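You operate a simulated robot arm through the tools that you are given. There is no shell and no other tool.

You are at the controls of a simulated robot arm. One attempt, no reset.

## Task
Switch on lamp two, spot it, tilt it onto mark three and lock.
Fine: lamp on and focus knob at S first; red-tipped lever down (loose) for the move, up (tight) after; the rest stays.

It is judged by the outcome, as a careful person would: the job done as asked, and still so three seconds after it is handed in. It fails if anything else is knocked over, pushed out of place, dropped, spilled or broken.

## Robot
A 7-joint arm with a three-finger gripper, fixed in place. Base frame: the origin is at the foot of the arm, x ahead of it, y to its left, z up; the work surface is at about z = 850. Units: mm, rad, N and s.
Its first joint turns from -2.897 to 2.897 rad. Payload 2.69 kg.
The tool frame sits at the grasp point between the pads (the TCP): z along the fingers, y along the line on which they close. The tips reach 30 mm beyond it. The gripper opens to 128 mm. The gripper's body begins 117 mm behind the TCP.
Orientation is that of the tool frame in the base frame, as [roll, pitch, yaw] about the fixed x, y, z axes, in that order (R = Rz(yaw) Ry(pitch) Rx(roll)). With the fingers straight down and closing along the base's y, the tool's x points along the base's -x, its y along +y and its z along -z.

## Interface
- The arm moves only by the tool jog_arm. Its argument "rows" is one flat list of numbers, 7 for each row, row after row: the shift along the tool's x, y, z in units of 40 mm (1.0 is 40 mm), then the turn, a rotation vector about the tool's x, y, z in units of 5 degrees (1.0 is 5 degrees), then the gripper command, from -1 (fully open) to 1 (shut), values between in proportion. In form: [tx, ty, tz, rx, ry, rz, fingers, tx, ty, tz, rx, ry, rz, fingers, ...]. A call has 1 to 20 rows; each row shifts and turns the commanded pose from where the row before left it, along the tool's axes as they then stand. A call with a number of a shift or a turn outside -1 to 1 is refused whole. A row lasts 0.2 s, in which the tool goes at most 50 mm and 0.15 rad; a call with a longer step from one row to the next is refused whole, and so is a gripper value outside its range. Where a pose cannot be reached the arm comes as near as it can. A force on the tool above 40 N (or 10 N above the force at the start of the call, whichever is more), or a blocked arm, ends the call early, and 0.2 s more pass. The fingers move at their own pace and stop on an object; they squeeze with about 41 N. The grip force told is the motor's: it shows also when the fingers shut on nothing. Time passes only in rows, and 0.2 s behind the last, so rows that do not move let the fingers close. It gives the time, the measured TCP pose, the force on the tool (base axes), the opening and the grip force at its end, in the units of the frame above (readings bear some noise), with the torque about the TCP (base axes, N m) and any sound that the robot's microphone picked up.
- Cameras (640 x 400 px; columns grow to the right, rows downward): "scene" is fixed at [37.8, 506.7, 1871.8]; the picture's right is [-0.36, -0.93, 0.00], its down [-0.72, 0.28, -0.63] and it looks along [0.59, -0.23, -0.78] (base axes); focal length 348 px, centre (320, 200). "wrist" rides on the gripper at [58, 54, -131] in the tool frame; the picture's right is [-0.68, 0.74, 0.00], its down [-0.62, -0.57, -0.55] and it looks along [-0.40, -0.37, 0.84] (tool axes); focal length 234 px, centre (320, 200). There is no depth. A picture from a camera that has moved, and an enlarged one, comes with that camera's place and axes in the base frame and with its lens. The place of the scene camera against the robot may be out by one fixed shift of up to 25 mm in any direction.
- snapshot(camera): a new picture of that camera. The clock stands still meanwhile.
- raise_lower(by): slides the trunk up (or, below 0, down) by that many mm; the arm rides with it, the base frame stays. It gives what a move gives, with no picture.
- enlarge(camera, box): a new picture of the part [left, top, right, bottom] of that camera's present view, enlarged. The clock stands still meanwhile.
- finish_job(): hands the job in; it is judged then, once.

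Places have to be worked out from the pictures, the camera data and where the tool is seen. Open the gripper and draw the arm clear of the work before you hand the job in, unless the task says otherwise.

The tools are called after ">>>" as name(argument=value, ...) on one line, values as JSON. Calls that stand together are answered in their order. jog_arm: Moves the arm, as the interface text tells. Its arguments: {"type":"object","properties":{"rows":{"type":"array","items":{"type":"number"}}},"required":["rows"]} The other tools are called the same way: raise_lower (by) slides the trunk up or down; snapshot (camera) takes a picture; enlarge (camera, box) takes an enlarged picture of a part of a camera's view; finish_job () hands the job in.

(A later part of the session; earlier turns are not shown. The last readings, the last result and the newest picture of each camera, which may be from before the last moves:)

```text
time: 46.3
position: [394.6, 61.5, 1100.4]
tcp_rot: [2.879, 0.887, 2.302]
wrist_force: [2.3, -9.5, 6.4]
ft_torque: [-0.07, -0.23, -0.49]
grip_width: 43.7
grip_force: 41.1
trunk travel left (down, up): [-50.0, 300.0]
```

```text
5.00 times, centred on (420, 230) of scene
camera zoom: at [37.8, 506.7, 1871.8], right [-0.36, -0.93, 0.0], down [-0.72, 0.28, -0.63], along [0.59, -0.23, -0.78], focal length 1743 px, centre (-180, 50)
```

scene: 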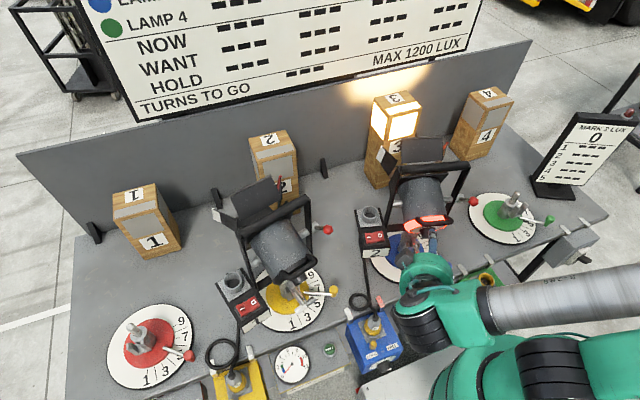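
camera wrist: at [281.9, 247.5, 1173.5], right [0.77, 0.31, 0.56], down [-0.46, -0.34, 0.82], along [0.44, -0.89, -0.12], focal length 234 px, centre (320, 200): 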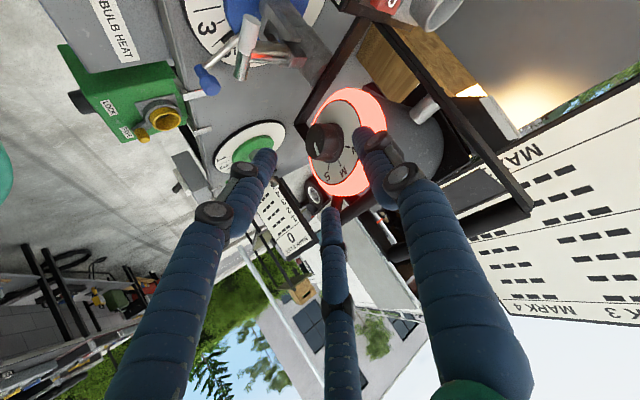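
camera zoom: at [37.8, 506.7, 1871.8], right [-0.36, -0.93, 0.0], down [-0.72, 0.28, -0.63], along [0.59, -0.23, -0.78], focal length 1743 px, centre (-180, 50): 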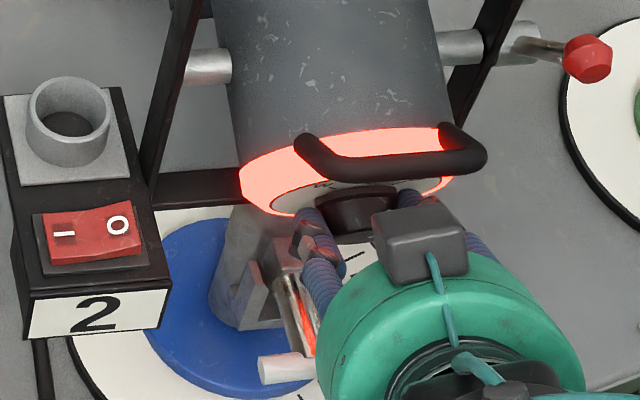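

Gripped again. I relieve the side load slightly and turn another 15° clockwise, then inspect.

>>> jog_arm(rows=[-0.03, -0.03, 0, 0, 0, 0, 0.4, -0.0166, -0.0358, 0, -0.841, 0.383, 0.382, 0.4, -0.0166, -0.0358, 0, -0.841, 0.383, 0.382, 0.4, -0.0166, -0.0358, 0, -0.841, 0.383, 0.382, 0.4, 0, 0, 0, 0, 0, 0, 0.4])

>>> enlarge(camera="wrist", box=[240, 80, 400, 240])

>>> enlarge(camera="scene", box=[330, 50, 500, 200])

```text
time: 47.5
position: [393.1, 56.4, 1100.7]
tcp_rot: [2.602, 0.757, 2.227]
wrist_force: [0.2, -2.9, -0.2]
ft_torque: [-0.19, -0.11, -0.61]
grip_width: 43.8
grip_force: 40.8
trunk travel left (down, up): [-50.0, 300.0]
```

```text
2.50 times, centred on (320, 160) of wrist
camera zoom: at [290.9, 153.7, 1162.5], right [0.64, 0.2, 0.74], down [-0.41, -0.72, 0.55], along [0.65, -0.66, -0.38], focal length 585 px, centre (320, 300)
```

zoom: 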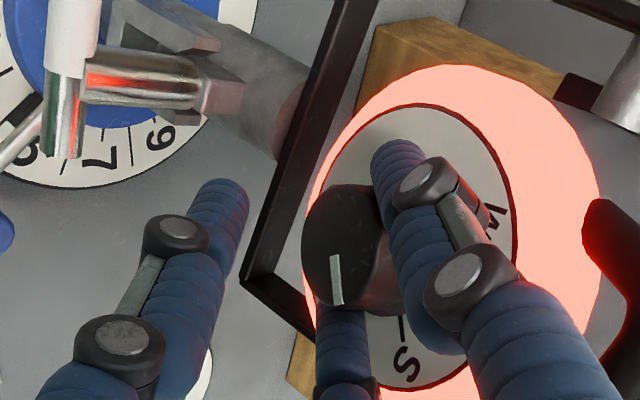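

```text
2.67 times, centred on (415, 125) of scene
camera zoom: at [37.8, 506.7, 1871.8], right [-0.36, -0.93, 0.0], down [-0.72, 0.28, -0.63], along [0.59, -0.23, -0.78], focal length 929 px, centre (67, 400)
```

zoom: 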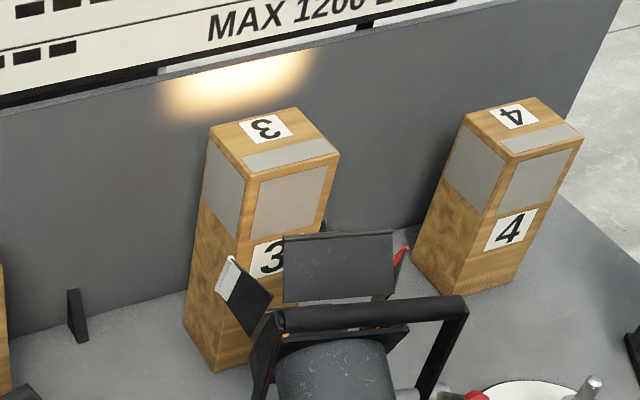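

The beam is narrow now; I zoom on the pointer to judge its angle against S.

>>> enlarge(camera="wrist", box=[308, 145, 368, 240])

```text
4.21 times, centred on (338, 192) of wrist
camera zoom: at [290.9, 153.7, 1162.5], right [0.64, 0.2, 0.74], down [-0.41, -0.72, 0.55], along [0.65, -0.66, -0.38], focal length 986 px, centre (244, 232)
```

zoom: 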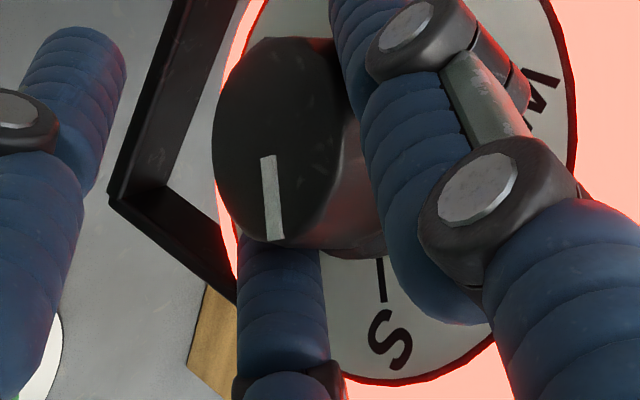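

Pointer and S tick directions are nearly parallel (≈40° vs ≈43–45°). I turn 4° more and release to inspect.

>>> jog_arm(rows=[-0.012, -0.027, 0, -0.757, 0.345, 0.344, 0.4, 0, 0, 0, 0, 0, 0, 0.4, 0, 0, 0, 0, 0, 0, 0.2, 0, 0, 0, 0, 0, 0, -0.05, 0, 0, 0, 0, 0, 0, -0.05])

>>> enlarge(camera="wrist", box=[308, 145, 368, 240])

>>> enlarge(camera="scene", box=[370, 120, 490, 260])

```text
time: 48.7
position: [393.3, 55.9, 1101.4]
tcp_rot: [2.526, 0.716, 2.216]
wrist_force: [-0.6, 0.1, -0.3]
ft_torque: [0.02, -0.02, 0.0]
grip_width: 69.3
grip_force: 0.2
trunk travel left (down, up): [-50.0, 300.0]
```

```text
4.21 times, centred on (338, 192) of wrist
camera zoom: at [286.1, 145.1, 1168.0], right [0.62, 0.18, 0.77], down [-0.39, -0.78, 0.5], along [0.68, -0.61, -0.41], focal length 986 px, centre (244, 232)
```

zoom: 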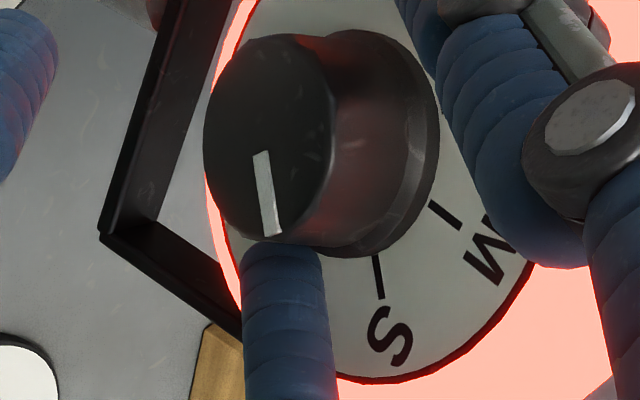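

```text
2.86 times, centred on (430, 190) of scene
camera zoom: at [37.8, 506.7, 1871.8], right [-0.36, -0.93, 0.0], down [-0.72, 0.28, -0.63], along [0.59, -0.23, -0.78], focal length 996 px, centre (6, 229)
```

zoom: 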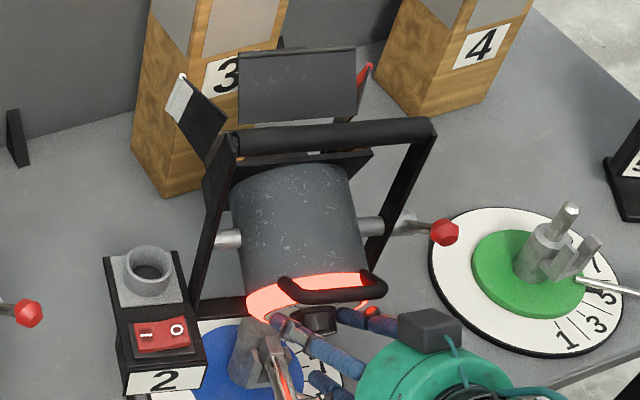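

M reads 0°, S 44–45°, pointer ≈ 41°: about 4° short. I roll back 10° with open fingers, regrip and measure again before the last nudge.

>>> jog_arm(rows=[0.0136, 0.0298, 0, 0.841, -0.383, -0.382, -0.05, 0.0136, 0.0298, 0, 0.841, -0.383, -0.382, -0.05, 0, 0, 0, 0, 0, 0, 0.2, 0, 0, 0, 0, 0, 0, 0.4, 0, 0, 0, 0, 0, 0, 0.4, 0, 0, 0, 0, 0, 0, 0.4])

>>> enlarge(camera="wrist", box=[308, 145, 368, 240])

```text
time: 50.1
position: [393.7, 57.0, 1102.1]
tcp_rot: [2.696, 0.808, 2.25]
wrist_force: [1.1, 2.6, 3.8]
ft_torque: [-0.01, -0.16, 0.03]
grip_width: 44.0
grip_force: 40.6
trunk travel left (down, up): [-50.0, 300.0]
```

```text
4.21 times, centred on (338, 192) of wrist
camera zoom: at [297.4, 164.7, 1157.9], right [0.67, 0.23, 0.71], down [-0.43, -0.66, 0.62], along [0.61, -0.72, -0.34], focal length 986 px, centre (244, 232)
```

zoom: 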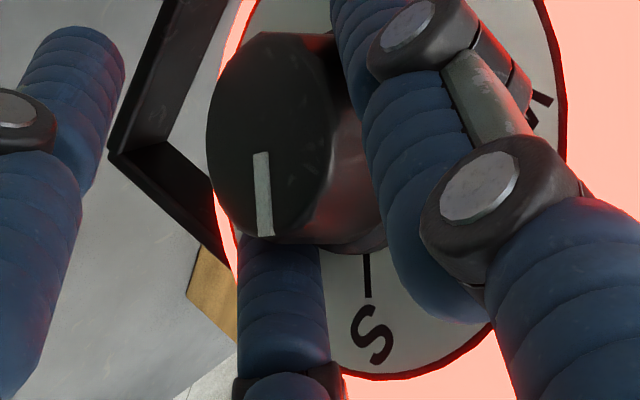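

In grip, the pointer is ~7° short of the S tick. I turn 10° clockwise in the grip and measure again.

>>> jog_arm(rows=[-0.0146, -0.0318, 0, -0.841, 0.383, 0.382, 0.4, -0.0146, -0.0318, 0, -0.841, 0.383, 0.382, 0.4, 0, 0, 0, 0, 0, 0, 0.4])

>>> enlarge(camera="wrist", box=[308, 145, 368, 240])

```text
time: 50.9
position: [393.5, 54.2, 1100.0]
tcp_rot: [2.527, 0.717, 2.215]
wrist_force: [-5.0, -5.7, 0.3]
ft_torque: [-0.26, -0.35, -0.92]
grip_width: 43.5
grip_force: 40.8
trunk travel left (down, up): [-50.0, 300.0]
```

```text
4.21 times, centred on (338, 192) of wrist
camera zoom: at [285.9, 144.2, 1167.3], right [0.62, 0.18, 0.76], down [-0.39, -0.78, 0.5], along [0.68, -0.61, -0.41], focal length 986 px, centre (244, 232)
```

zoom: 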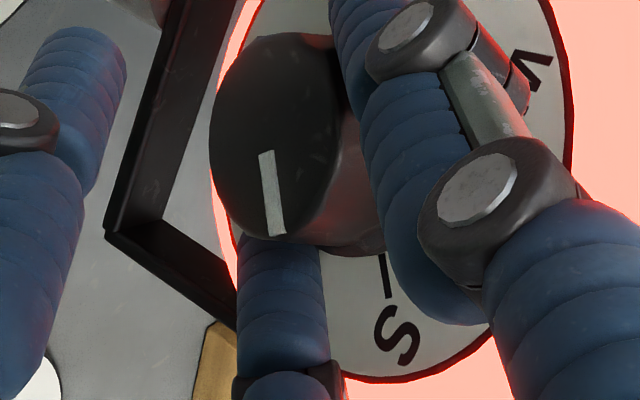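

The pointer reads ~3° short of S with 0.6 N·m on the knob. I turn 6° more in the grip and see whether it still moves.

>>> jog_arm(rows=[-0.0146, -0.0318, 0, -0.505, 0.23, 0.229, 0.4, -0.0146, -0.0318, 0, -0.505, 0.23, 0.229, 0.4, 0, 0, 0, 0, 0, 0, 0.4])

>>> enlarge(camera="wrist", box=[308, 145, 368, 240])

```text
time: 51.7
position: [390.7, 52.6, 1101.0]
tcp_rot: [2.433, 0.661, 2.206]
wrist_force: [-7.7, -0.3, -0.3]
ft_torque: [-0.6, 0.07, -0.72]
grip_width: 43.6
grip_force: 40.6
trunk travel left (down, up): [-50.0, 300.0]
```

```text
4.21 times, centred on (338, 192) of wrist
camera zoom: at [279.2, 130.3, 1171.1], right [0.59, 0.14, 0.79], down [-0.36, -0.83, 0.42], along [0.72, -0.53, -0.45], focal length 986 px, centre (244, 232)
```

zoom: 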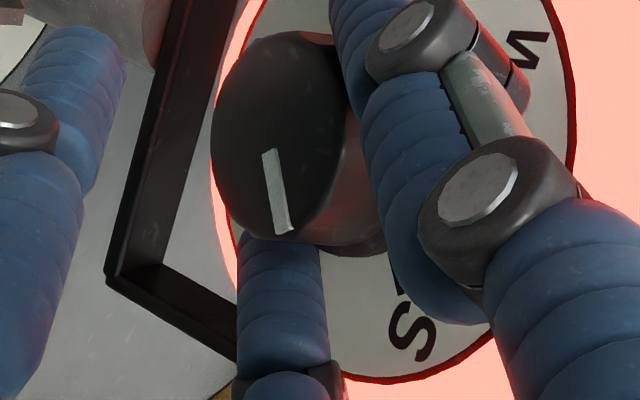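

Pointer now reads ≈44°, in line with S. I release, back off, and look at it squarely.

>>> jog_arm(rows=[0, 0, 0, 0, 0, 0, 0.2, 0, 0, 0, 0, 0, 0, -0.05, 0, 0, 0, 0, 0, 0, -0.05, 0, 0, -0.5, 0, 0, 0, -0.05, 0, 0, -0.8, 0, 0, 0, -0.05, 0, 0, -0.8, 0, 0, 0, -0.05, 0, 0, 0, 0, 0, 0, -0.05])

>>> snapshot(camera="wrist")

>>> snapshot(camera="scene")

```text
time: 53.3
position: [325.2, 47.5, 1150.0]
tcp_rot: [2.432, 0.66, 2.205]
wrist_force: [0.1, -0.6, 1.1]
ft_torque: [0.03, 0.02, 0.01]
grip_width: 67.2
grip_force: 0.1
trunk travel left (down, up): [-50.0, 300.0]
```

```text
taken
camera wrist: at [213.0, 126.1, 1220.9], right [0.59, 0.14, 0.79], down [-0.36, -0.83, 0.42], along [0.72, -0.53, -0.45], focal length 234 px, centre (320, 200)
```

wrist: 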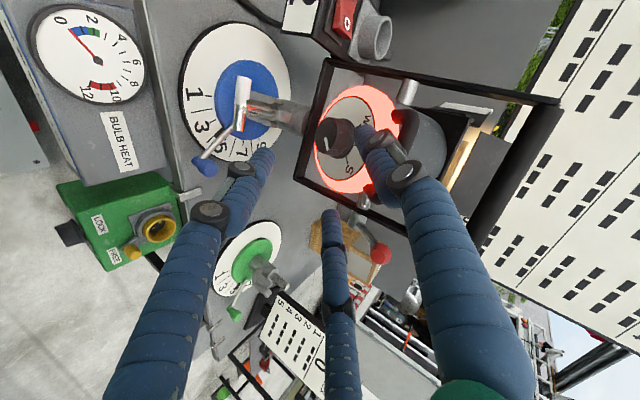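

```text
taken
```

scene: 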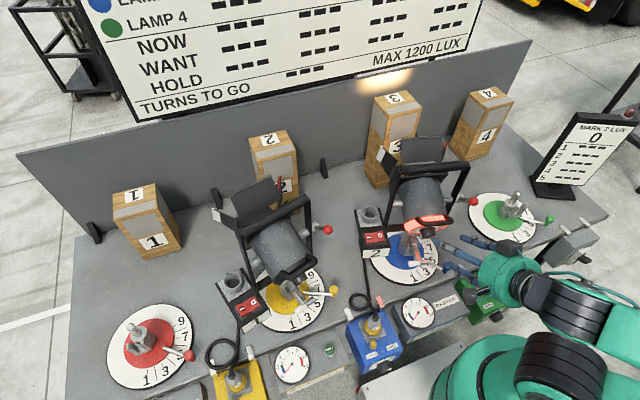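

I zoom on the knob, the heat gauge and the light pool.

>>> enlarge(camera="wrist", box=[300, 80, 420, 200])

>>> enlarge(camera="wrist", box=[310, 95, 390, 185])

>>> enlarge(camera="wrist", box=[20, 0, 160, 120])

>>> enlarge(camera="scene", box=[330, 50, 500, 200])

```text
3.33 times, centred on (360, 140) of wrist
camera zoom: at [213.0, 126.1, 1220.9], right [0.59, 0.14, 0.79], down [-0.36, -0.83, 0.42], along [0.72, -0.53, -0.45], focal length 781 px, centre (187, 400)
```

zoom: 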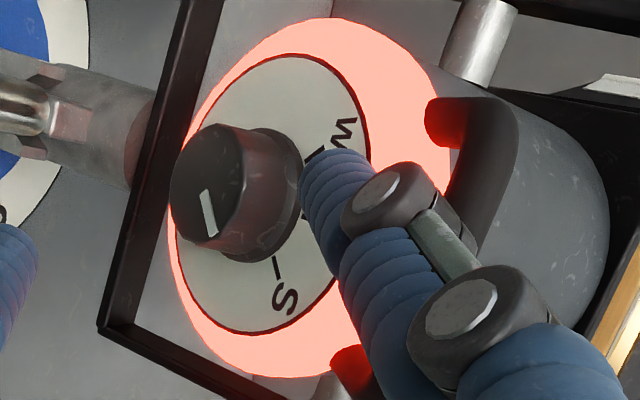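

```text
4.44 times, centred on (350, 140) of wrist
camera zoom: at [213.0, 126.1, 1220.9], right [0.59, 0.14, 0.79], down [-0.36, -0.83, 0.42], along [0.72, -0.53, -0.45], focal length 1041 px, centre (187, 467)
```

zoom: 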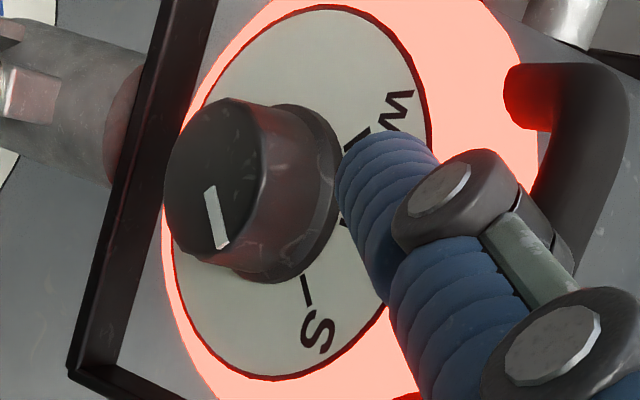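

```text
3.33 times, centred on (90, 60) of wrist
camera zoom: at [213.0, 126.1, 1220.9], right [0.59, 0.14, 0.79], down [-0.36, -0.83, 0.42], along [0.72, -0.53, -0.45], focal length 781 px, centre (1087, 667)
```

zoom: 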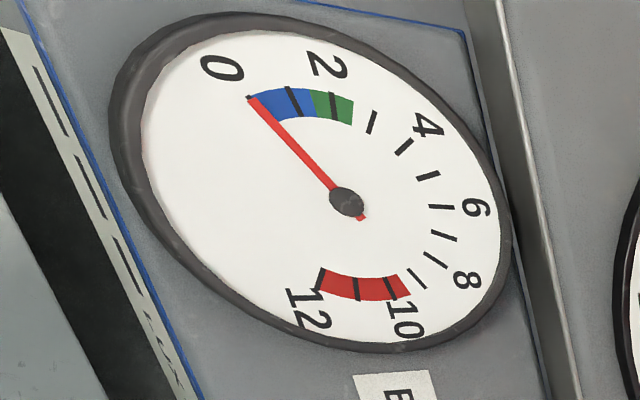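

```text
2.67 times, centred on (415, 125) of scene
camera zoom: at [37.8, 506.7, 1871.8], right [-0.36, -0.93, 0.0], down [-0.72, 0.28, -0.63], along [0.59, -0.23, -0.78], focal length 929 px, centre (67, 400)
```

zoom: 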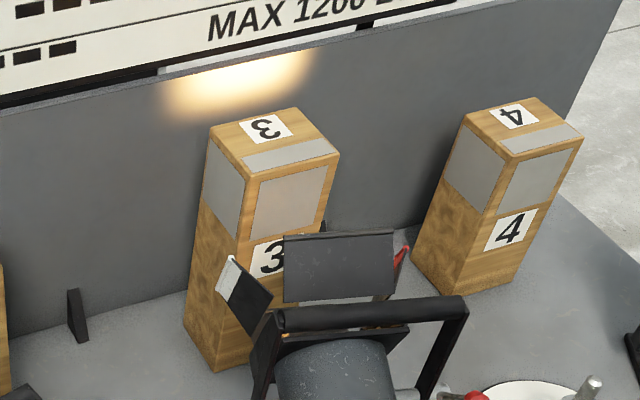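

Knob pointer is now within about 2° of S and the beam is narrow ("S"). Next the red lever: ball near (412, −45, 1189), pivot near (464, −62, 1138). I raise, level the azimuth and move to a stand-off behind and above the lever.

>>> jog_arm(rows=[0, 0, 0, 0.94, 0, 0, 0, 0, 0, 0, 0.94, 0, 0, 0, 0, 0, 0, 0.94, 0, 0, 0, -0.51, 0.295, -0.589, 0, 0, 0, 0.1, -0.51, 0.295, -0.589, 0, 0, 0, 0.2, -0.51, 0.295, -0.589, 0, 0, 0, 0.2, -0.776, -0.5425, 0.3575, 0, 0, 0, 0.2, -0.776, -0.5425, 0.3575, 0, 0, 0, 0.2, 0, 0, 0, 0, 0, 0, 0.2])

>>> snapshot(camera="wrist")

>>> snapshot(camera="scene")

```text
time: 55.3
position: [349.9, -27.1, 1253.4]
tcp_rot: [2.68, 0.659, 2.207]
wrist_force: [0.2, 0.9, -0.3]
ft_torque: [0.01, 0.04, -0.02]
grip_width: 51.3
grip_force: 0.0
trunk travel left (down, up): [-50.0, 300.0]
```

```text
taken
camera wrist: at [262.4, 75.4, 1329.4], right [0.73, 0.12, 0.67], down [-0.4, -0.72, 0.57], along [0.55, -0.68, -0.47], focal length 234 px, centre (320, 200)
```

wrist: 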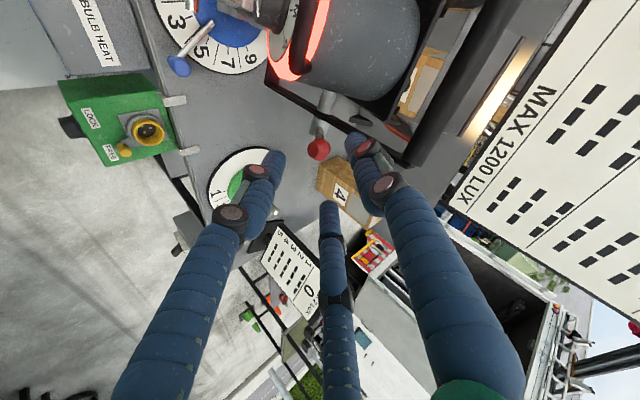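

```text
taken
```

scene: 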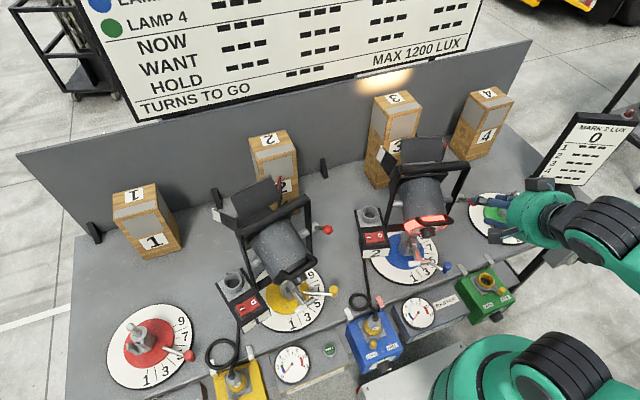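

The ball lines up ahead at about (412, −46, 1187). I zoom on the lever.

>>> enlarge(camera="wrist", box=[270, 70, 390, 190])

>>> enlarge(camera="scene", box=[430, 160, 510, 240])

```text
3.33 times, centred on (330, 130) of wrist
camera zoom: at [262.4, 75.4, 1329.4], right [0.73, 0.12, 0.67], down [-0.4, -0.72, 0.57], along [0.55, -0.68, -0.47], focal length 781 px, centre (287, 433)
```

zoom: 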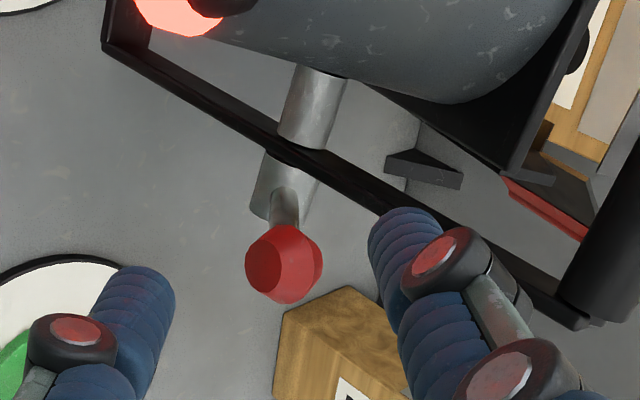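

```text
5.00 times, centred on (470, 200) of scene
camera zoom: at [37.8, 506.7, 1871.8], right [-0.36, -0.93, 0.0], down [-0.72, 0.28, -0.63], along [0.59, -0.23, -0.78], focal length 1743 px, centre (-430, 200)
```

zoom: 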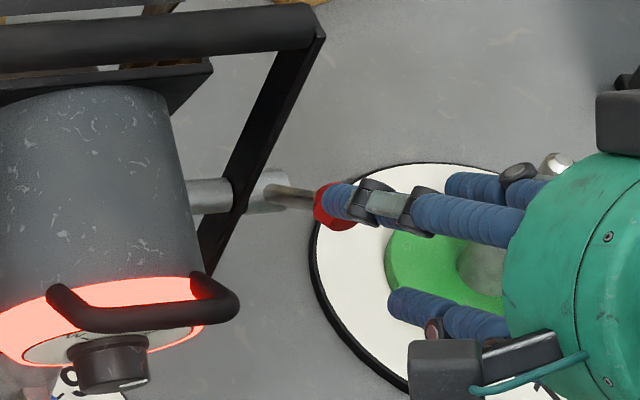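

Lever ball and pivot fit (radius ≈ 77 mm, 42° above the back-horizontal). I advance along the tool axis to straddle the ball with the fingers about 46 mm apart.

>>> jog_arm(rows=[0, -0.04, 0.7, 0, 0, 0, 0.28, 0, -0.04, 0.7, 0, 0, 0, 0.28, 0, 0, 0, 0, 0, 0, 0.28])

>>> enlarge(camera="wrist", box=[260, 90, 380, 210])

>>> enlarge(camera="scene", box=[430, 160, 510, 240])

```text
time: 56.1
position: [386.5, -38.7, 1212.6]
tcp_rot: [2.681, 0.659, 2.206]
wrist_force: [0.8, 0.3, -0.2]
ft_torque: [0.01, -0.01, -0.04]
grip_width: 46.2
grip_force: 0.1
trunk travel left (down, up): [-50.0, 300.0]
```

```text
3.33 times, centred on (320, 150) of wrist
camera zoom: at [299.0, 64.4, 1288.5], right [0.73, 0.12, 0.67], down [-0.4, -0.72, 0.57], along [0.55, -0.68, -0.47], focal length 781 px, centre (320, 367)
```

zoom: 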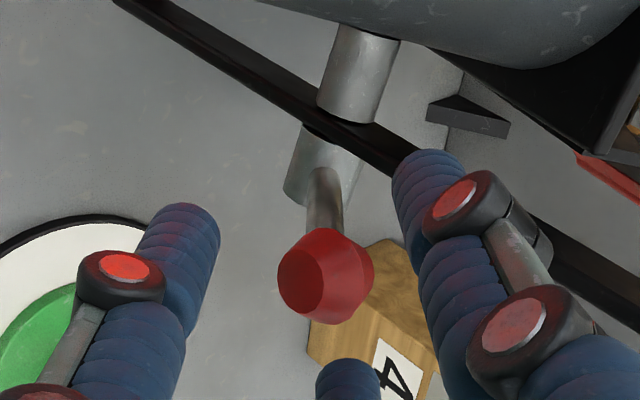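

```text
5.00 times, centred on (470, 200) of scene
camera zoom: at [37.8, 506.7, 1871.8], right [-0.36, -0.93, 0.0], down [-0.72, 0.28, -0.63], along [0.59, -0.23, -0.78], focal length 1743 px, centre (-430, 200)
```

zoom: 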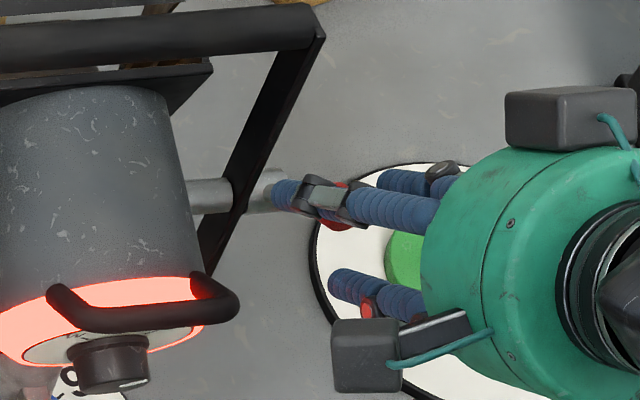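

The ball stays centred ahead. I go the last 28 mm and close on it.

>>> jog_arm(rows=[-0.01, 0, 0.24, 0, 0, 0, 0.28, -0.01, 0, 0.24, 0, 0, 0, 0.28, -0.01, 0, 0.23, 0, 0, 0, 0.28, 0, 0, 0, 0, 0, 0, 0.28])

>>> enlarge(camera="wrist", box=[260, 110, 380, 230])

>>> enlarge(camera="scene", box=[430, 160, 510, 240])

```text
time: 57.1
position: [405.7, -44.2, 1193.8]
tcp_rot: [2.679, 0.661, 2.206]
wrist_force: [-0.5, 0.0, -0.4]
ft_torque: [-0.03, -0.01, 0.01]
grip_width: 46.0
grip_force: 0.0
trunk travel left (down, up): [-50.0, 300.0]
```

```text
3.33 times, centred on (320, 170) of wrist
camera zoom: at [318.5, 57.8, 1269.8], right [0.73, 0.12, 0.67], down [-0.4, -0.72, 0.57], along [0.55, -0.68, -0.47], focal length 781 px, centre (320, 300)
```

zoom: 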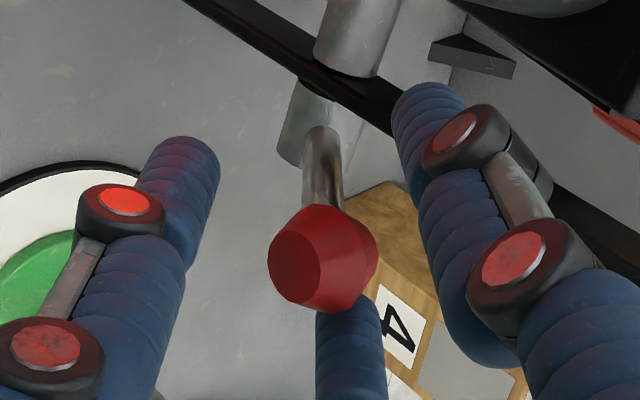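

```text
5.00 times, centred on (470, 200) of scene
camera zoom: at [37.8, 506.7, 1871.8], right [-0.36, -0.93, 0.0], down [-0.72, 0.28, -0.63], along [0.59, -0.23, -0.78], focal length 1743 px, centre (-430, 200)
```

zoom: 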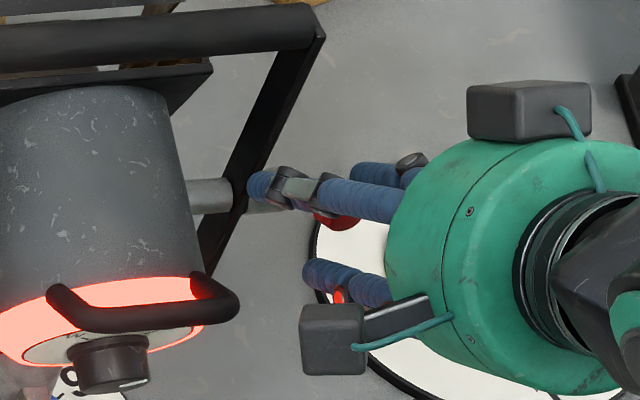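

The ball is caged. I close on it.

>>> jog_arm(rows=[0, 0, 0, 0, 0, 0, 0.5, 0, 0, 0, 0, 0, 0, 0.65, 0, 0, 0, 0, 0, 0, 0.75, 0, 0, 0, 0, 0, 0, 0.75])

>>> enlarge(camera="wrist", box=[260, 110, 380, 230])

>>> enlarge(camera="scene", box=[430, 160, 510, 240])

```text
time: 58.1
position: [406.4, -44.5, 1193.9]
tcp_rot: [2.679, 0.661, 2.205]
wrist_force: [-1.2, -5.4, -0.1]
ft_torque: [-0.13, 0.04, -0.05]
grip_width: 29.6
grip_force: 10.3
trunk travel left (down, up): [-50.0, 300.0]
```

```text
3.33 times, centred on (320, 170) of wrist
camera zoom: at [318.1, 57.5, 1269.8], right [0.73, 0.12, 0.67], down [-0.4, -0.72, 0.57], along [0.55, -0.68, -0.47], focal length 781 px, centre (320, 300)
```

zoom: 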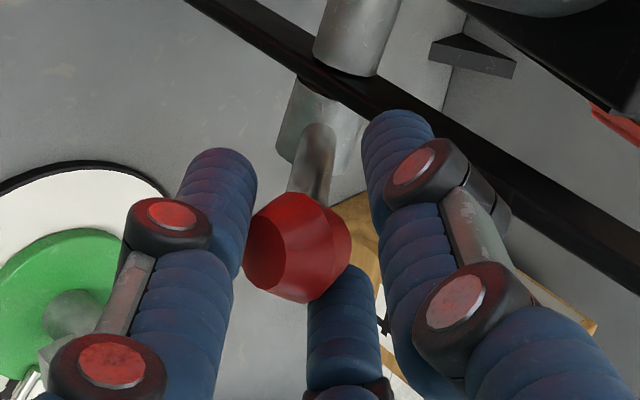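

```text
5.00 times, centred on (470, 200) of scene
camera zoom: at [37.8, 506.7, 1871.8], right [-0.36, -0.93, 0.0], down [-0.72, 0.28, -0.63], along [0.59, -0.23, -0.78], focal length 1743 px, centre (-430, 200)
```

zoom: 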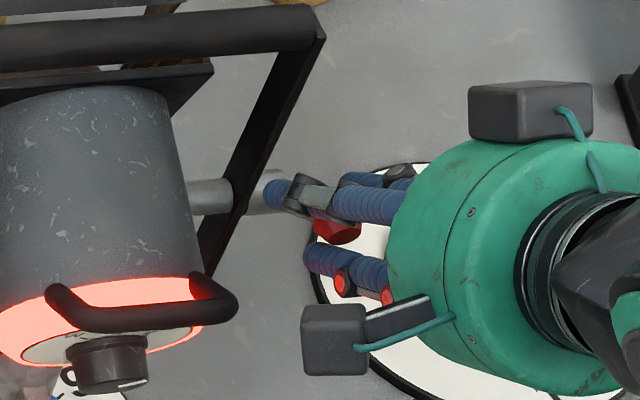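

Closing isn't finished (29.6 mm, 10 N). I let it settle.

>>> jog_arm(rows=[0, 0, 0, 0, 0, 0, 0.8, 0, 0, 0, 0, 0, 0, 0.8])

>>> enlarge(camera="wrist", box=[260, 110, 380, 230])

```text
time: 58.7
position: [406.4, -43.9, 1192.9]
tcp_rot: [2.679, 0.662, 2.207]
wrist_force: [-2.2, -4.9, -0.3]
ft_torque: [-0.07, 0.01, -0.03]
grip_width: 29.2
grip_force: 12.4
trunk travel left (down, up): [-50.0, 300.0]
```

```text
3.33 times, centred on (320, 170) of wrist
camera zoom: at [318.1, 57.5, 1269.9], right [0.73, 0.12, 0.67], down [-0.4, -0.72, 0.57], along [0.55, -0.68, -0.47], focal length 781 px, centre (320, 300)
```

zoom: 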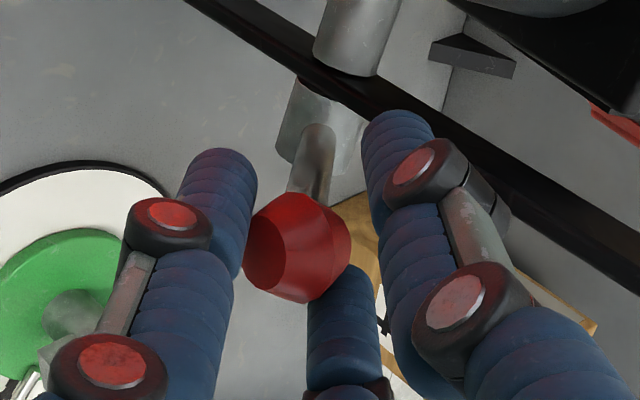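

The ball is held. I swing the lever down along its arc about the pivot, first about 22°, watching force and lamp.

>>> jog_arm(rows=[0.345, -0.2, 0.0625, 0, 0, 0, 0.8, 0.275, -0.158, 0.115, 0, 0, 0, 0.8, 0, 0, 0, 0, 0, 0, 0.8])

>>> enlarge(camera="wrist", box=[260, 110, 380, 230])

>>> enlarge(camera="scene", box=[370, 120, 510, 260])

```text
time: 59.5
position: [392.1, -42.4, 1168.5]
tcp_rot: [2.679, 0.66, 2.207]
wrist_force: [-3.2, -7.7, 3.1]
ft_torque: [-0.03, -0.19, 0.05]
grip_width: 28.4
grip_force: 11.3
trunk travel left (down, up): [-50.0, 300.0]
```

```text
3.33 times, centred on (320, 170) of wrist
camera zoom: at [303.7, 61.1, 1244.4], right [0.73, 0.12, 0.67], down [-0.4, -0.72, 0.57], along [0.55, -0.68, -0.47], focal length 781 px, centre (320, 300)
```

zoom: 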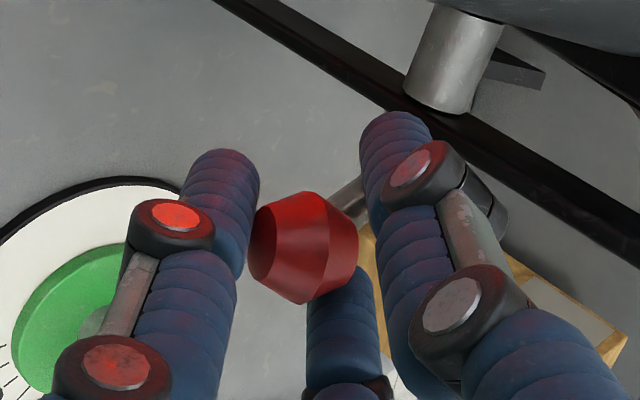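

```text
2.86 times, centred on (440, 190) of scene
camera zoom: at [37.8, 506.7, 1871.8], right [-0.36, -0.93, 0.0], down [-0.72, 0.28, -0.63], along [0.59, -0.23, -0.78], focal length 996 px, centre (-23, 229)
```

zoom: 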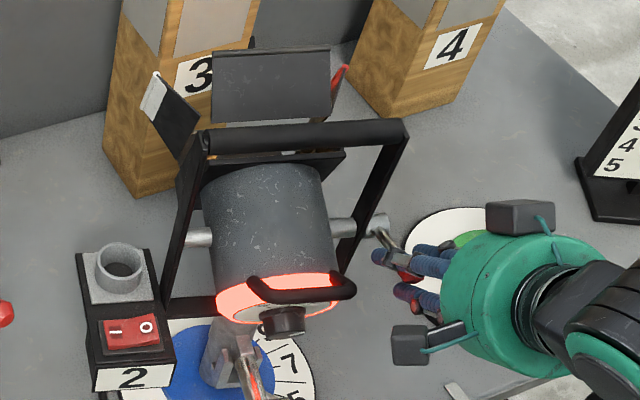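

The lever is turning freely. I continue down the arc in two more steps.

>>> jog_arm(rows=[0.249, -0.143, 0.168, 0, 0, 0, 0.8, 0.224, -0.13, 0.216, 0, 0, 0, 0.8, 0, 0, 0, 0, 0, 0, 0.8])

>>> enlarge(camera="wrist", box=[260, 110, 380, 230])

>>> enlarge(camera="scene", box=[370, 120, 510, 260])

```text
time: 60.3
position: [386.5, -40.6, 1143.2]
tcp_rot: [2.68, 0.66, 2.206]
wrist_force: [-3.2, -5.8, 0.9]
ft_torque: [-0.05, -0.08, 0.02]
grip_width: 26.9
grip_force: 10.9
trunk travel left (down, up): [-50.0, 300.0]
```

```text
3.33 times, centred on (320, 170) of wrist
camera zoom: at [299.4, 62.1, 1218.5], right [0.73, 0.12, 0.67], down [-0.4, -0.72, 0.57], along [0.55, -0.68, -0.47], focal length 781 px, centre (320, 300)
```

zoom: 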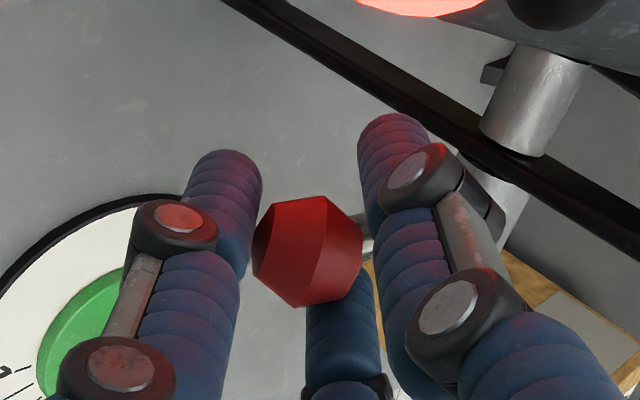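

```text
2.86 times, centred on (440, 190) of scene
camera zoom: at [37.8, 506.7, 1871.8], right [-0.36, -0.93, 0.0], down [-0.72, 0.28, -0.63], along [0.59, -0.23, -0.78], focal length 996 px, centre (-23, 229)
```

zoom: 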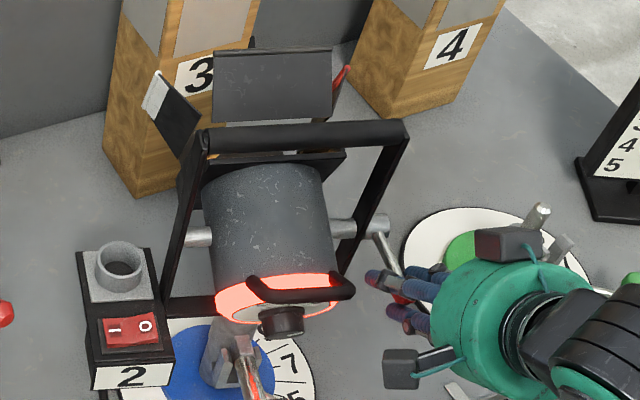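

Lever now horizontal; lamp steady. I continue downward.

>>> jog_arm(rows=[0.186, -0.107, 0.259, 0, 0, 0, 0.8, 0.146, -0.083, 0.288, 0, 0, 0, 0.8, 0, 0, 0, 0, 0, 0, 0.8])

>>> enlarge(camera="wrist", box=[260, 110, 380, 230])

>>> enlarge(camera="scene", box=[370, 120, 510, 260])

```text
time: 61.1
position: [389.4, -40.6, 1114.9]
tcp_rot: [2.68, 0.657, 2.205]
wrist_force: [-2.7, -6.6, -2.9]
ft_torque: [-0.03, 0.13, -0.07]
grip_width: 26.1
grip_force: 9.8
trunk travel left (down, up): [-50.0, 300.0]
```

```text
3.33 times, centred on (320, 170) of wrist
camera zoom: at [302.7, 61.3, 1191.5], right [0.73, 0.12, 0.67], down [-0.4, -0.72, 0.57], along [0.55, -0.68, -0.48], focal length 781 px, centre (320, 300)
```

zoom: 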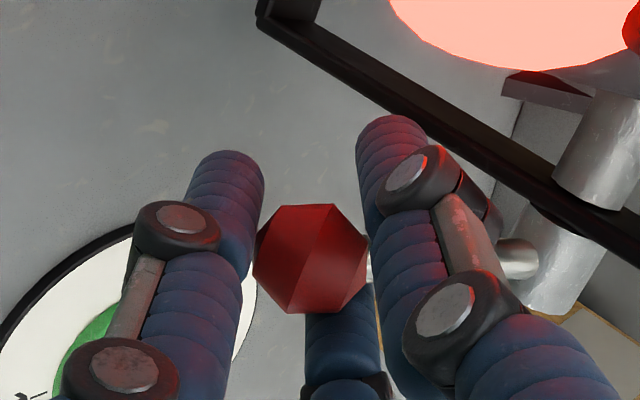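

```text
2.86 times, centred on (440, 190) of scene
camera zoom: at [37.8, 506.7, 1871.8], right [-0.36, -0.93, 0.0], down [-0.72, 0.28, -0.63], along [0.59, -0.23, -0.78], focal length 996 px, centre (-23, 229)
```

zoom: 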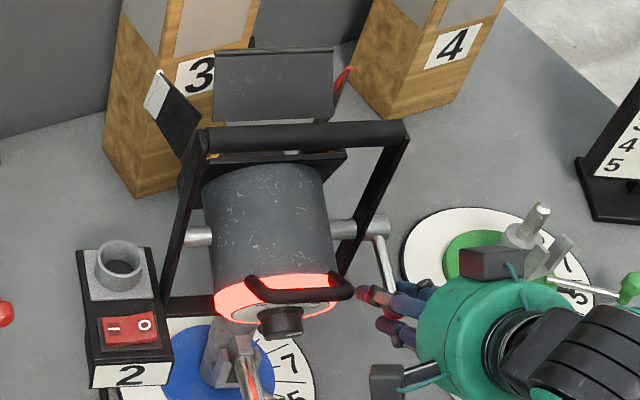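

Lever about 20° below horizontal. I go on to roughly −40° or until it stops.

>>> jog_arm(rows=[0.1, -0.057, 0.315, 0, 0, 0, 0.8, 0.05, -0.028, 0.33, 0, 0, 0, 0.8, 0, 0, 0, 0, 0, 0, 0.8])

>>> enlarge(camera="wrist", box=[260, 110, 380, 230])

>>> enlarge(camera="scene", box=[370, 120, 510, 260])

>>> snapshot(camera="scene")

```text
time: 61.9
position: [404.2, -44.4, 1092.7]
tcp_rot: [2.678, 0.66, 2.205]
wrist_force: [-2.7, -7.4, -2.1]
ft_torque: [-0.02, 0.0, 0.06]
grip_width: 27.3
grip_force: 10.8
trunk travel left (down, up): [-50.0, 300.0]
```

```text
3.33 times, centred on (320, 170) of wrist
camera zoom: at [316.1, 57.3, 1168.6], right [0.73, 0.12, 0.67], down [-0.4, -0.72, 0.57], along [0.55, -0.68, -0.47], focal length 781 px, centre (320, 300)
```

zoom: 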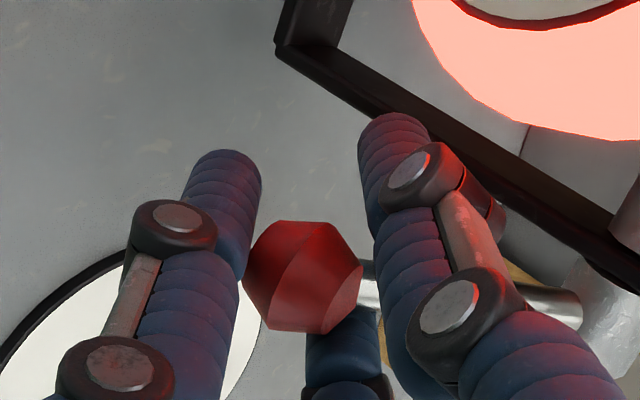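

```text
2.86 times, centred on (440, 190) of scene
camera zoom: at [37.8, 506.7, 1871.8], right [-0.36, -0.93, 0.0], down [-0.72, 0.28, -0.63], along [0.59, -0.23, -0.78], focal length 996 px, centre (-23, 229)
```

zoom: 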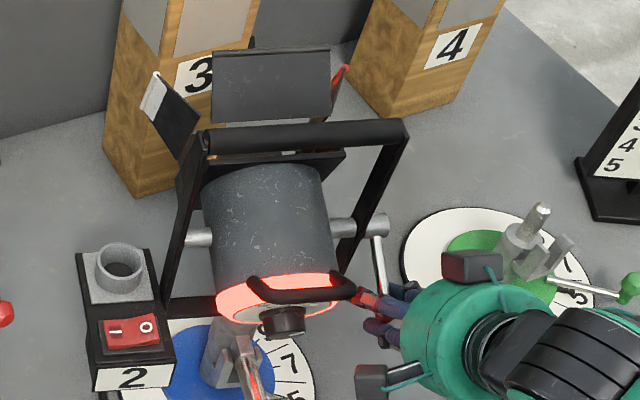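

```text
taken
```

scene: 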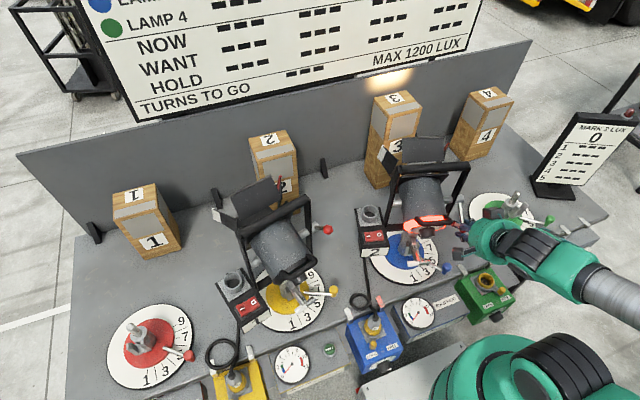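

No stop felt yet and the lamp holds still. I move another 10° down.

>>> jog_arm(rows=[0, 0, 0.17, 0, 0, 0, 0.8, 0, 0, 0.165, 0, 0, 0, 0.8, 0, 0, 0, 0, 0, 0, 0.8])

>>> enlarge(camera="wrist", box=[260, 110, 380, 230])

>>> enlarge(camera="scene", box=[370, 120, 510, 260])

```text
time: 62.7
position: [412.2, -47.6, 1082.8]
tcp_rot: [2.681, 0.661, 2.205]
wrist_force: [-2.4, -6.7, -2.4]
ft_torque: [-0.03, 0.11, -0.02]
grip_width: 27.8
grip_force: 11.2
trunk travel left (down, up): [-50.0, 300.0]
```

```text
3.33 times, centred on (320, 170) of wrist
camera zoom: at [325.3, 55.0, 1158.7], right [0.73, 0.12, 0.67], down [-0.4, -0.72, 0.57], along [0.55, -0.68, -0.47], focal length 781 px, centre (320, 300)
```

zoom: 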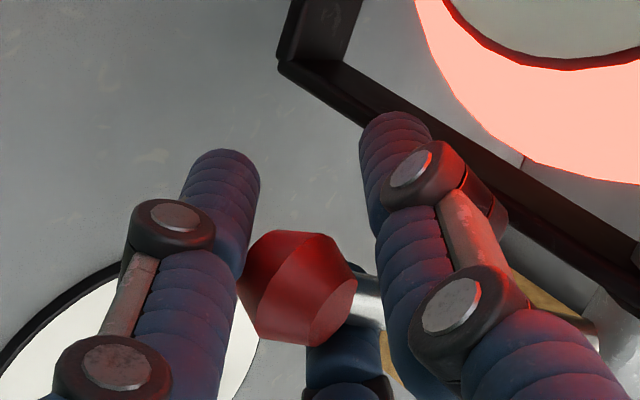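

```text
2.86 times, centred on (440, 190) of scene
camera zoom: at [37.8, 506.7, 1871.8], right [-0.36, -0.93, 0.0], down [-0.72, 0.28, -0.63], along [0.59, -0.23, -0.78], focal length 996 px, centre (-23, 229)
```

zoom: 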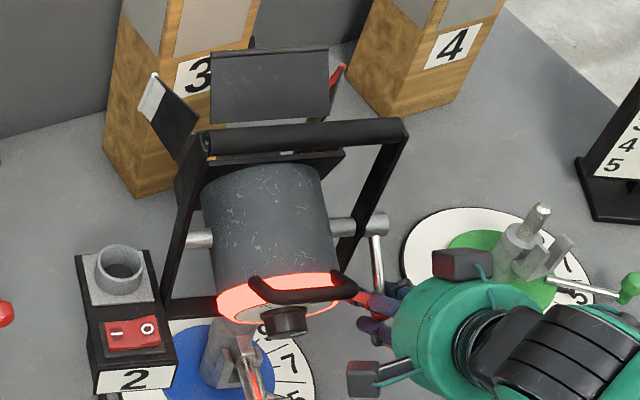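

The lever has reached about −40°, still without a firm stop. I push on a little more to find its end.

>>> jog_arm(rows=[0, 0, 0.2, 0, 0, 0, 0.8, -0.02, 0.01, 0.2, 0, 0, 0, 0.8, 0, 0, 0, 0, 0, 0, 0.8])

>>> enlarge(camera="wrist", box=[260, 110, 380, 230])

>>> enlarge(camera="scene", box=[370, 120, 510, 260])

```text
time: 63.5
position: [425.4, -49.3, 1071.3]
tcp_rot: [2.681, 0.659, 2.206]
wrist_force: [-8.6, -6.0, -8.9]
ft_torque: [0.13, -0.02, 0.03]
grip_width: 28.8
grip_force: 11.4
trunk travel left (down, up): [-50.0, 300.0]
```

```text
3.33 times, centred on (320, 170) of wrist
camera zoom: at [336.9, 52.0, 1147.8], right [0.73, 0.12, 0.67], down [-0.4, -0.72, 0.57], along [0.55, -0.68, -0.48], focal length 781 px, centre (320, 300)
```

zoom: 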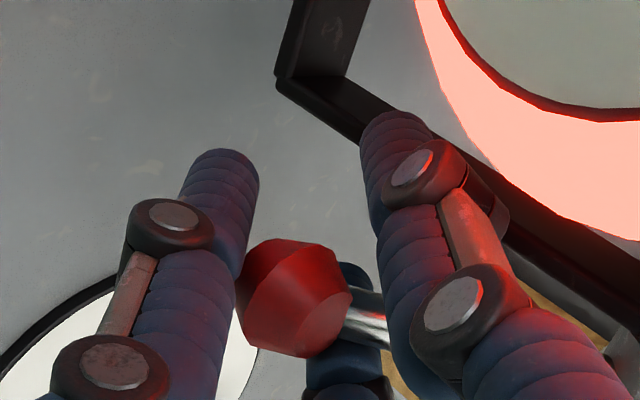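

```text
2.86 times, centred on (440, 190) of scene
camera zoom: at [37.8, 506.7, 1871.8], right [-0.36, -0.93, 0.0], down [-0.72, 0.28, -0.63], along [0.59, -0.23, -0.78], focal length 996 px, centre (-23, 229)
```

zoom: 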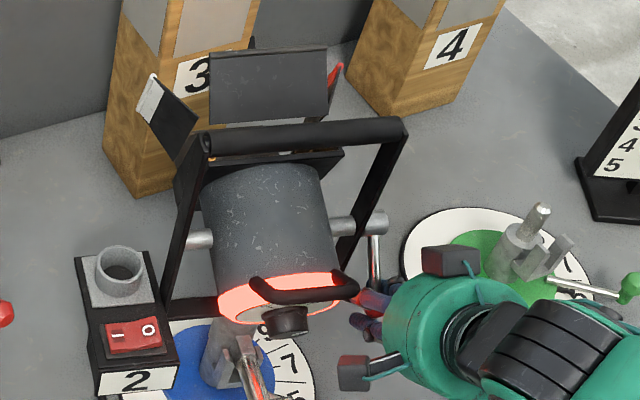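

The lever is at about −45° and now resists (12 N): it is down. I open, slide the fingers off along the tool axis and check that the lamp and lever stay.

>>> jog_arm(rows=[0, 0, -0.15, 0, 0, 0, 0.6, 0, 0, 0, 0, 0, 0, 0.25, 0, 0, 0, 0, 0, 0, 0.2, 0, 0, -0.4, 0, 0, 0, 0.2, 0, 0, -0.7, 0, 0, 0, 0.2, 0, 0, -0.9, 0, 0, 0, 0.2, 0, 0, -0.9, 0, 0, 0, 0.2, 0, 0, 0, 0, 0, 0, 0.2])

>>> snapshot(camera="wrist")

>>> snapshot(camera="scene")

>>> enlarge(camera="scene", box=[370, 120, 510, 260])

```text
time: 65.3
position: [339.1, -29.4, 1158.7]
tcp_rot: [2.679, 0.66, 2.207]
wrist_force: [0.2, 0.3, 0.7]
ft_torque: [0.02, 0.01, 0.04]
grip_width: 51.2
grip_force: 0.1
trunk travel left (down, up): [-50.0, 300.0]
```

```text
taken
camera wrist: at [252.6, 72.5, 1235.8], right [0.73, 0.12, 0.67], down [-0.4, -0.72, 0.57], along [0.55, -0.68, -0.47], focal length 234 px, centre (320, 200)
```

wrist: 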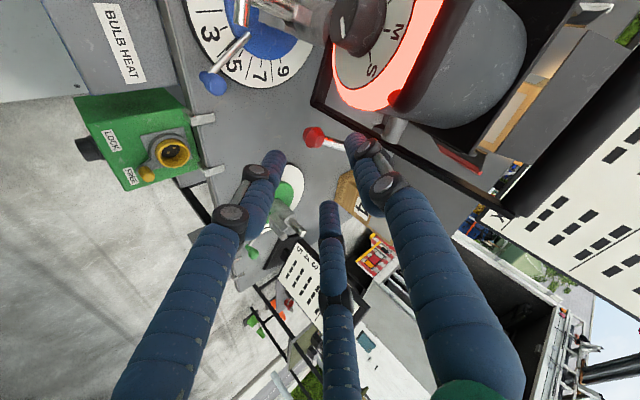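

```text
taken
```

scene: 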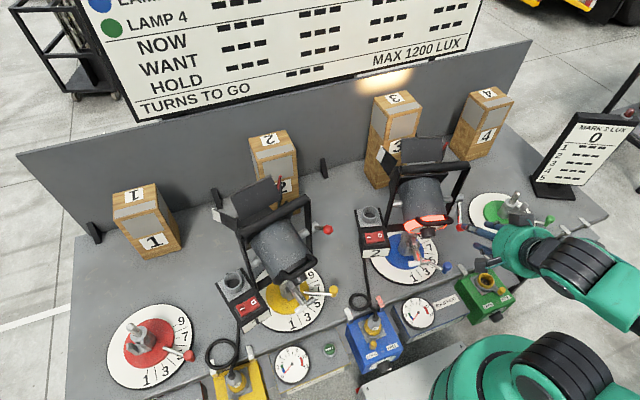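

```text
2.86 times, centred on (440, 190) of scene
camera zoom: at [37.8, 506.7, 1871.8], right [-0.36, -0.93, 0.0], down [-0.72, 0.28, -0.63], along [0.59, -0.23, -0.78], focal length 996 px, centre (-23, 229)
```

zoom: 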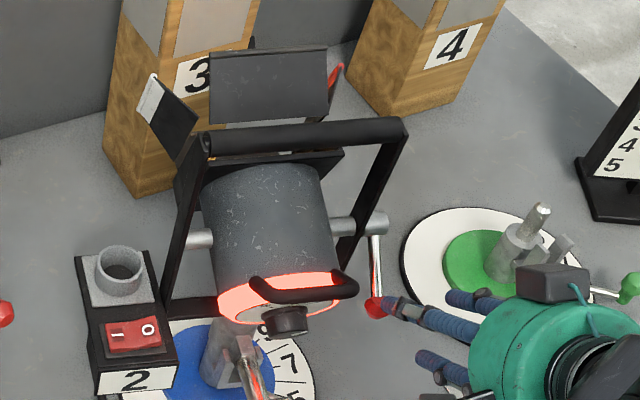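

The lever is down and stays, and the lamp keeps its pose (friction-held). Next I'll grip the rear handle bar (near (404, 58, 1170)) and tilt. I rise and roll the hand so the bar will lie across the fingers.

>>> jog_arm(rows=[-0.231, 0.717, -0.618, 0, 0, 0, 0.2, -0.231, 0.717, -0.618, 0, 0, 0, 0.2, -0.231, 0.717, -0.618, 0, 0, 0, 0.2, 0, 0, 0, 0, 0, 1, 0.2, 0, 0, 0, 0, 0, 1, 0.2, 0, 0, 0, 0, 0, 1, 0.2, 0, 0, 0, 0, 0, 1, 0.2, 0, 0, 0, 0, 0, 1, 0.2, 0, 0, 0, 0, 0, 1, 0.2, 0, 0, 0, 0, 0, 1, 0.2, 0, 0, 0, 0, 0, 1, 0.2, 0, 0, 0, 0, 0, 1, 0.2, 0, 0, 0, 0, 0, 1, 0.2, 0, 0, 0, 0, 0, 1, 0.2, 0, 0, 0, 0, 0, 1, 0.2, 0, 0, 0, 0.8, 0, 0, 0.2, 0, 0, 0, 0.8, 0, 0, 0.2, 0, 0, 0, 0.8, 0, 0, 0.2, 0, 0, 0, 0.8, 0, 0, 0.2])

>>> snapshot(camera="wrist")

>>> snapshot(camera="scene")

```text
time: 69.3
position: [351.5, 31.8, 1258.7]
tcp_rot: [2.636, 0.002, 1.318]
wrist_force: [-0.3, 0.1, 0.3]
ft_torque: [0.0, -0.06, 0.02]
grip_width: 51.3
grip_force: 0.1
trunk travel left (down, up): [-50.0, 300.0]
```

```text
taken
camera wrist: at [350.2, 94.3, 1399.5], right [0.46, -0.82, 0.36], down [-0.89, -0.41, 0.21], along [-0.02, -0.41, -0.91], focal length 234 px, centre (320, 200)
```

wrist: 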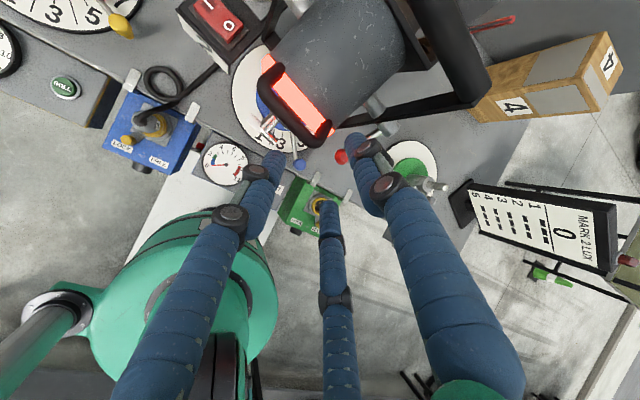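

```text
taken
```

scene: 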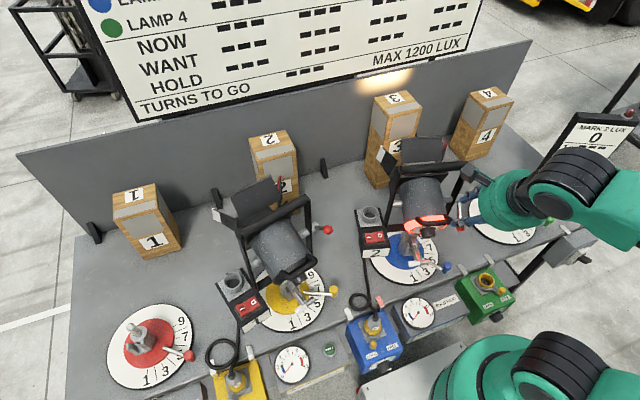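

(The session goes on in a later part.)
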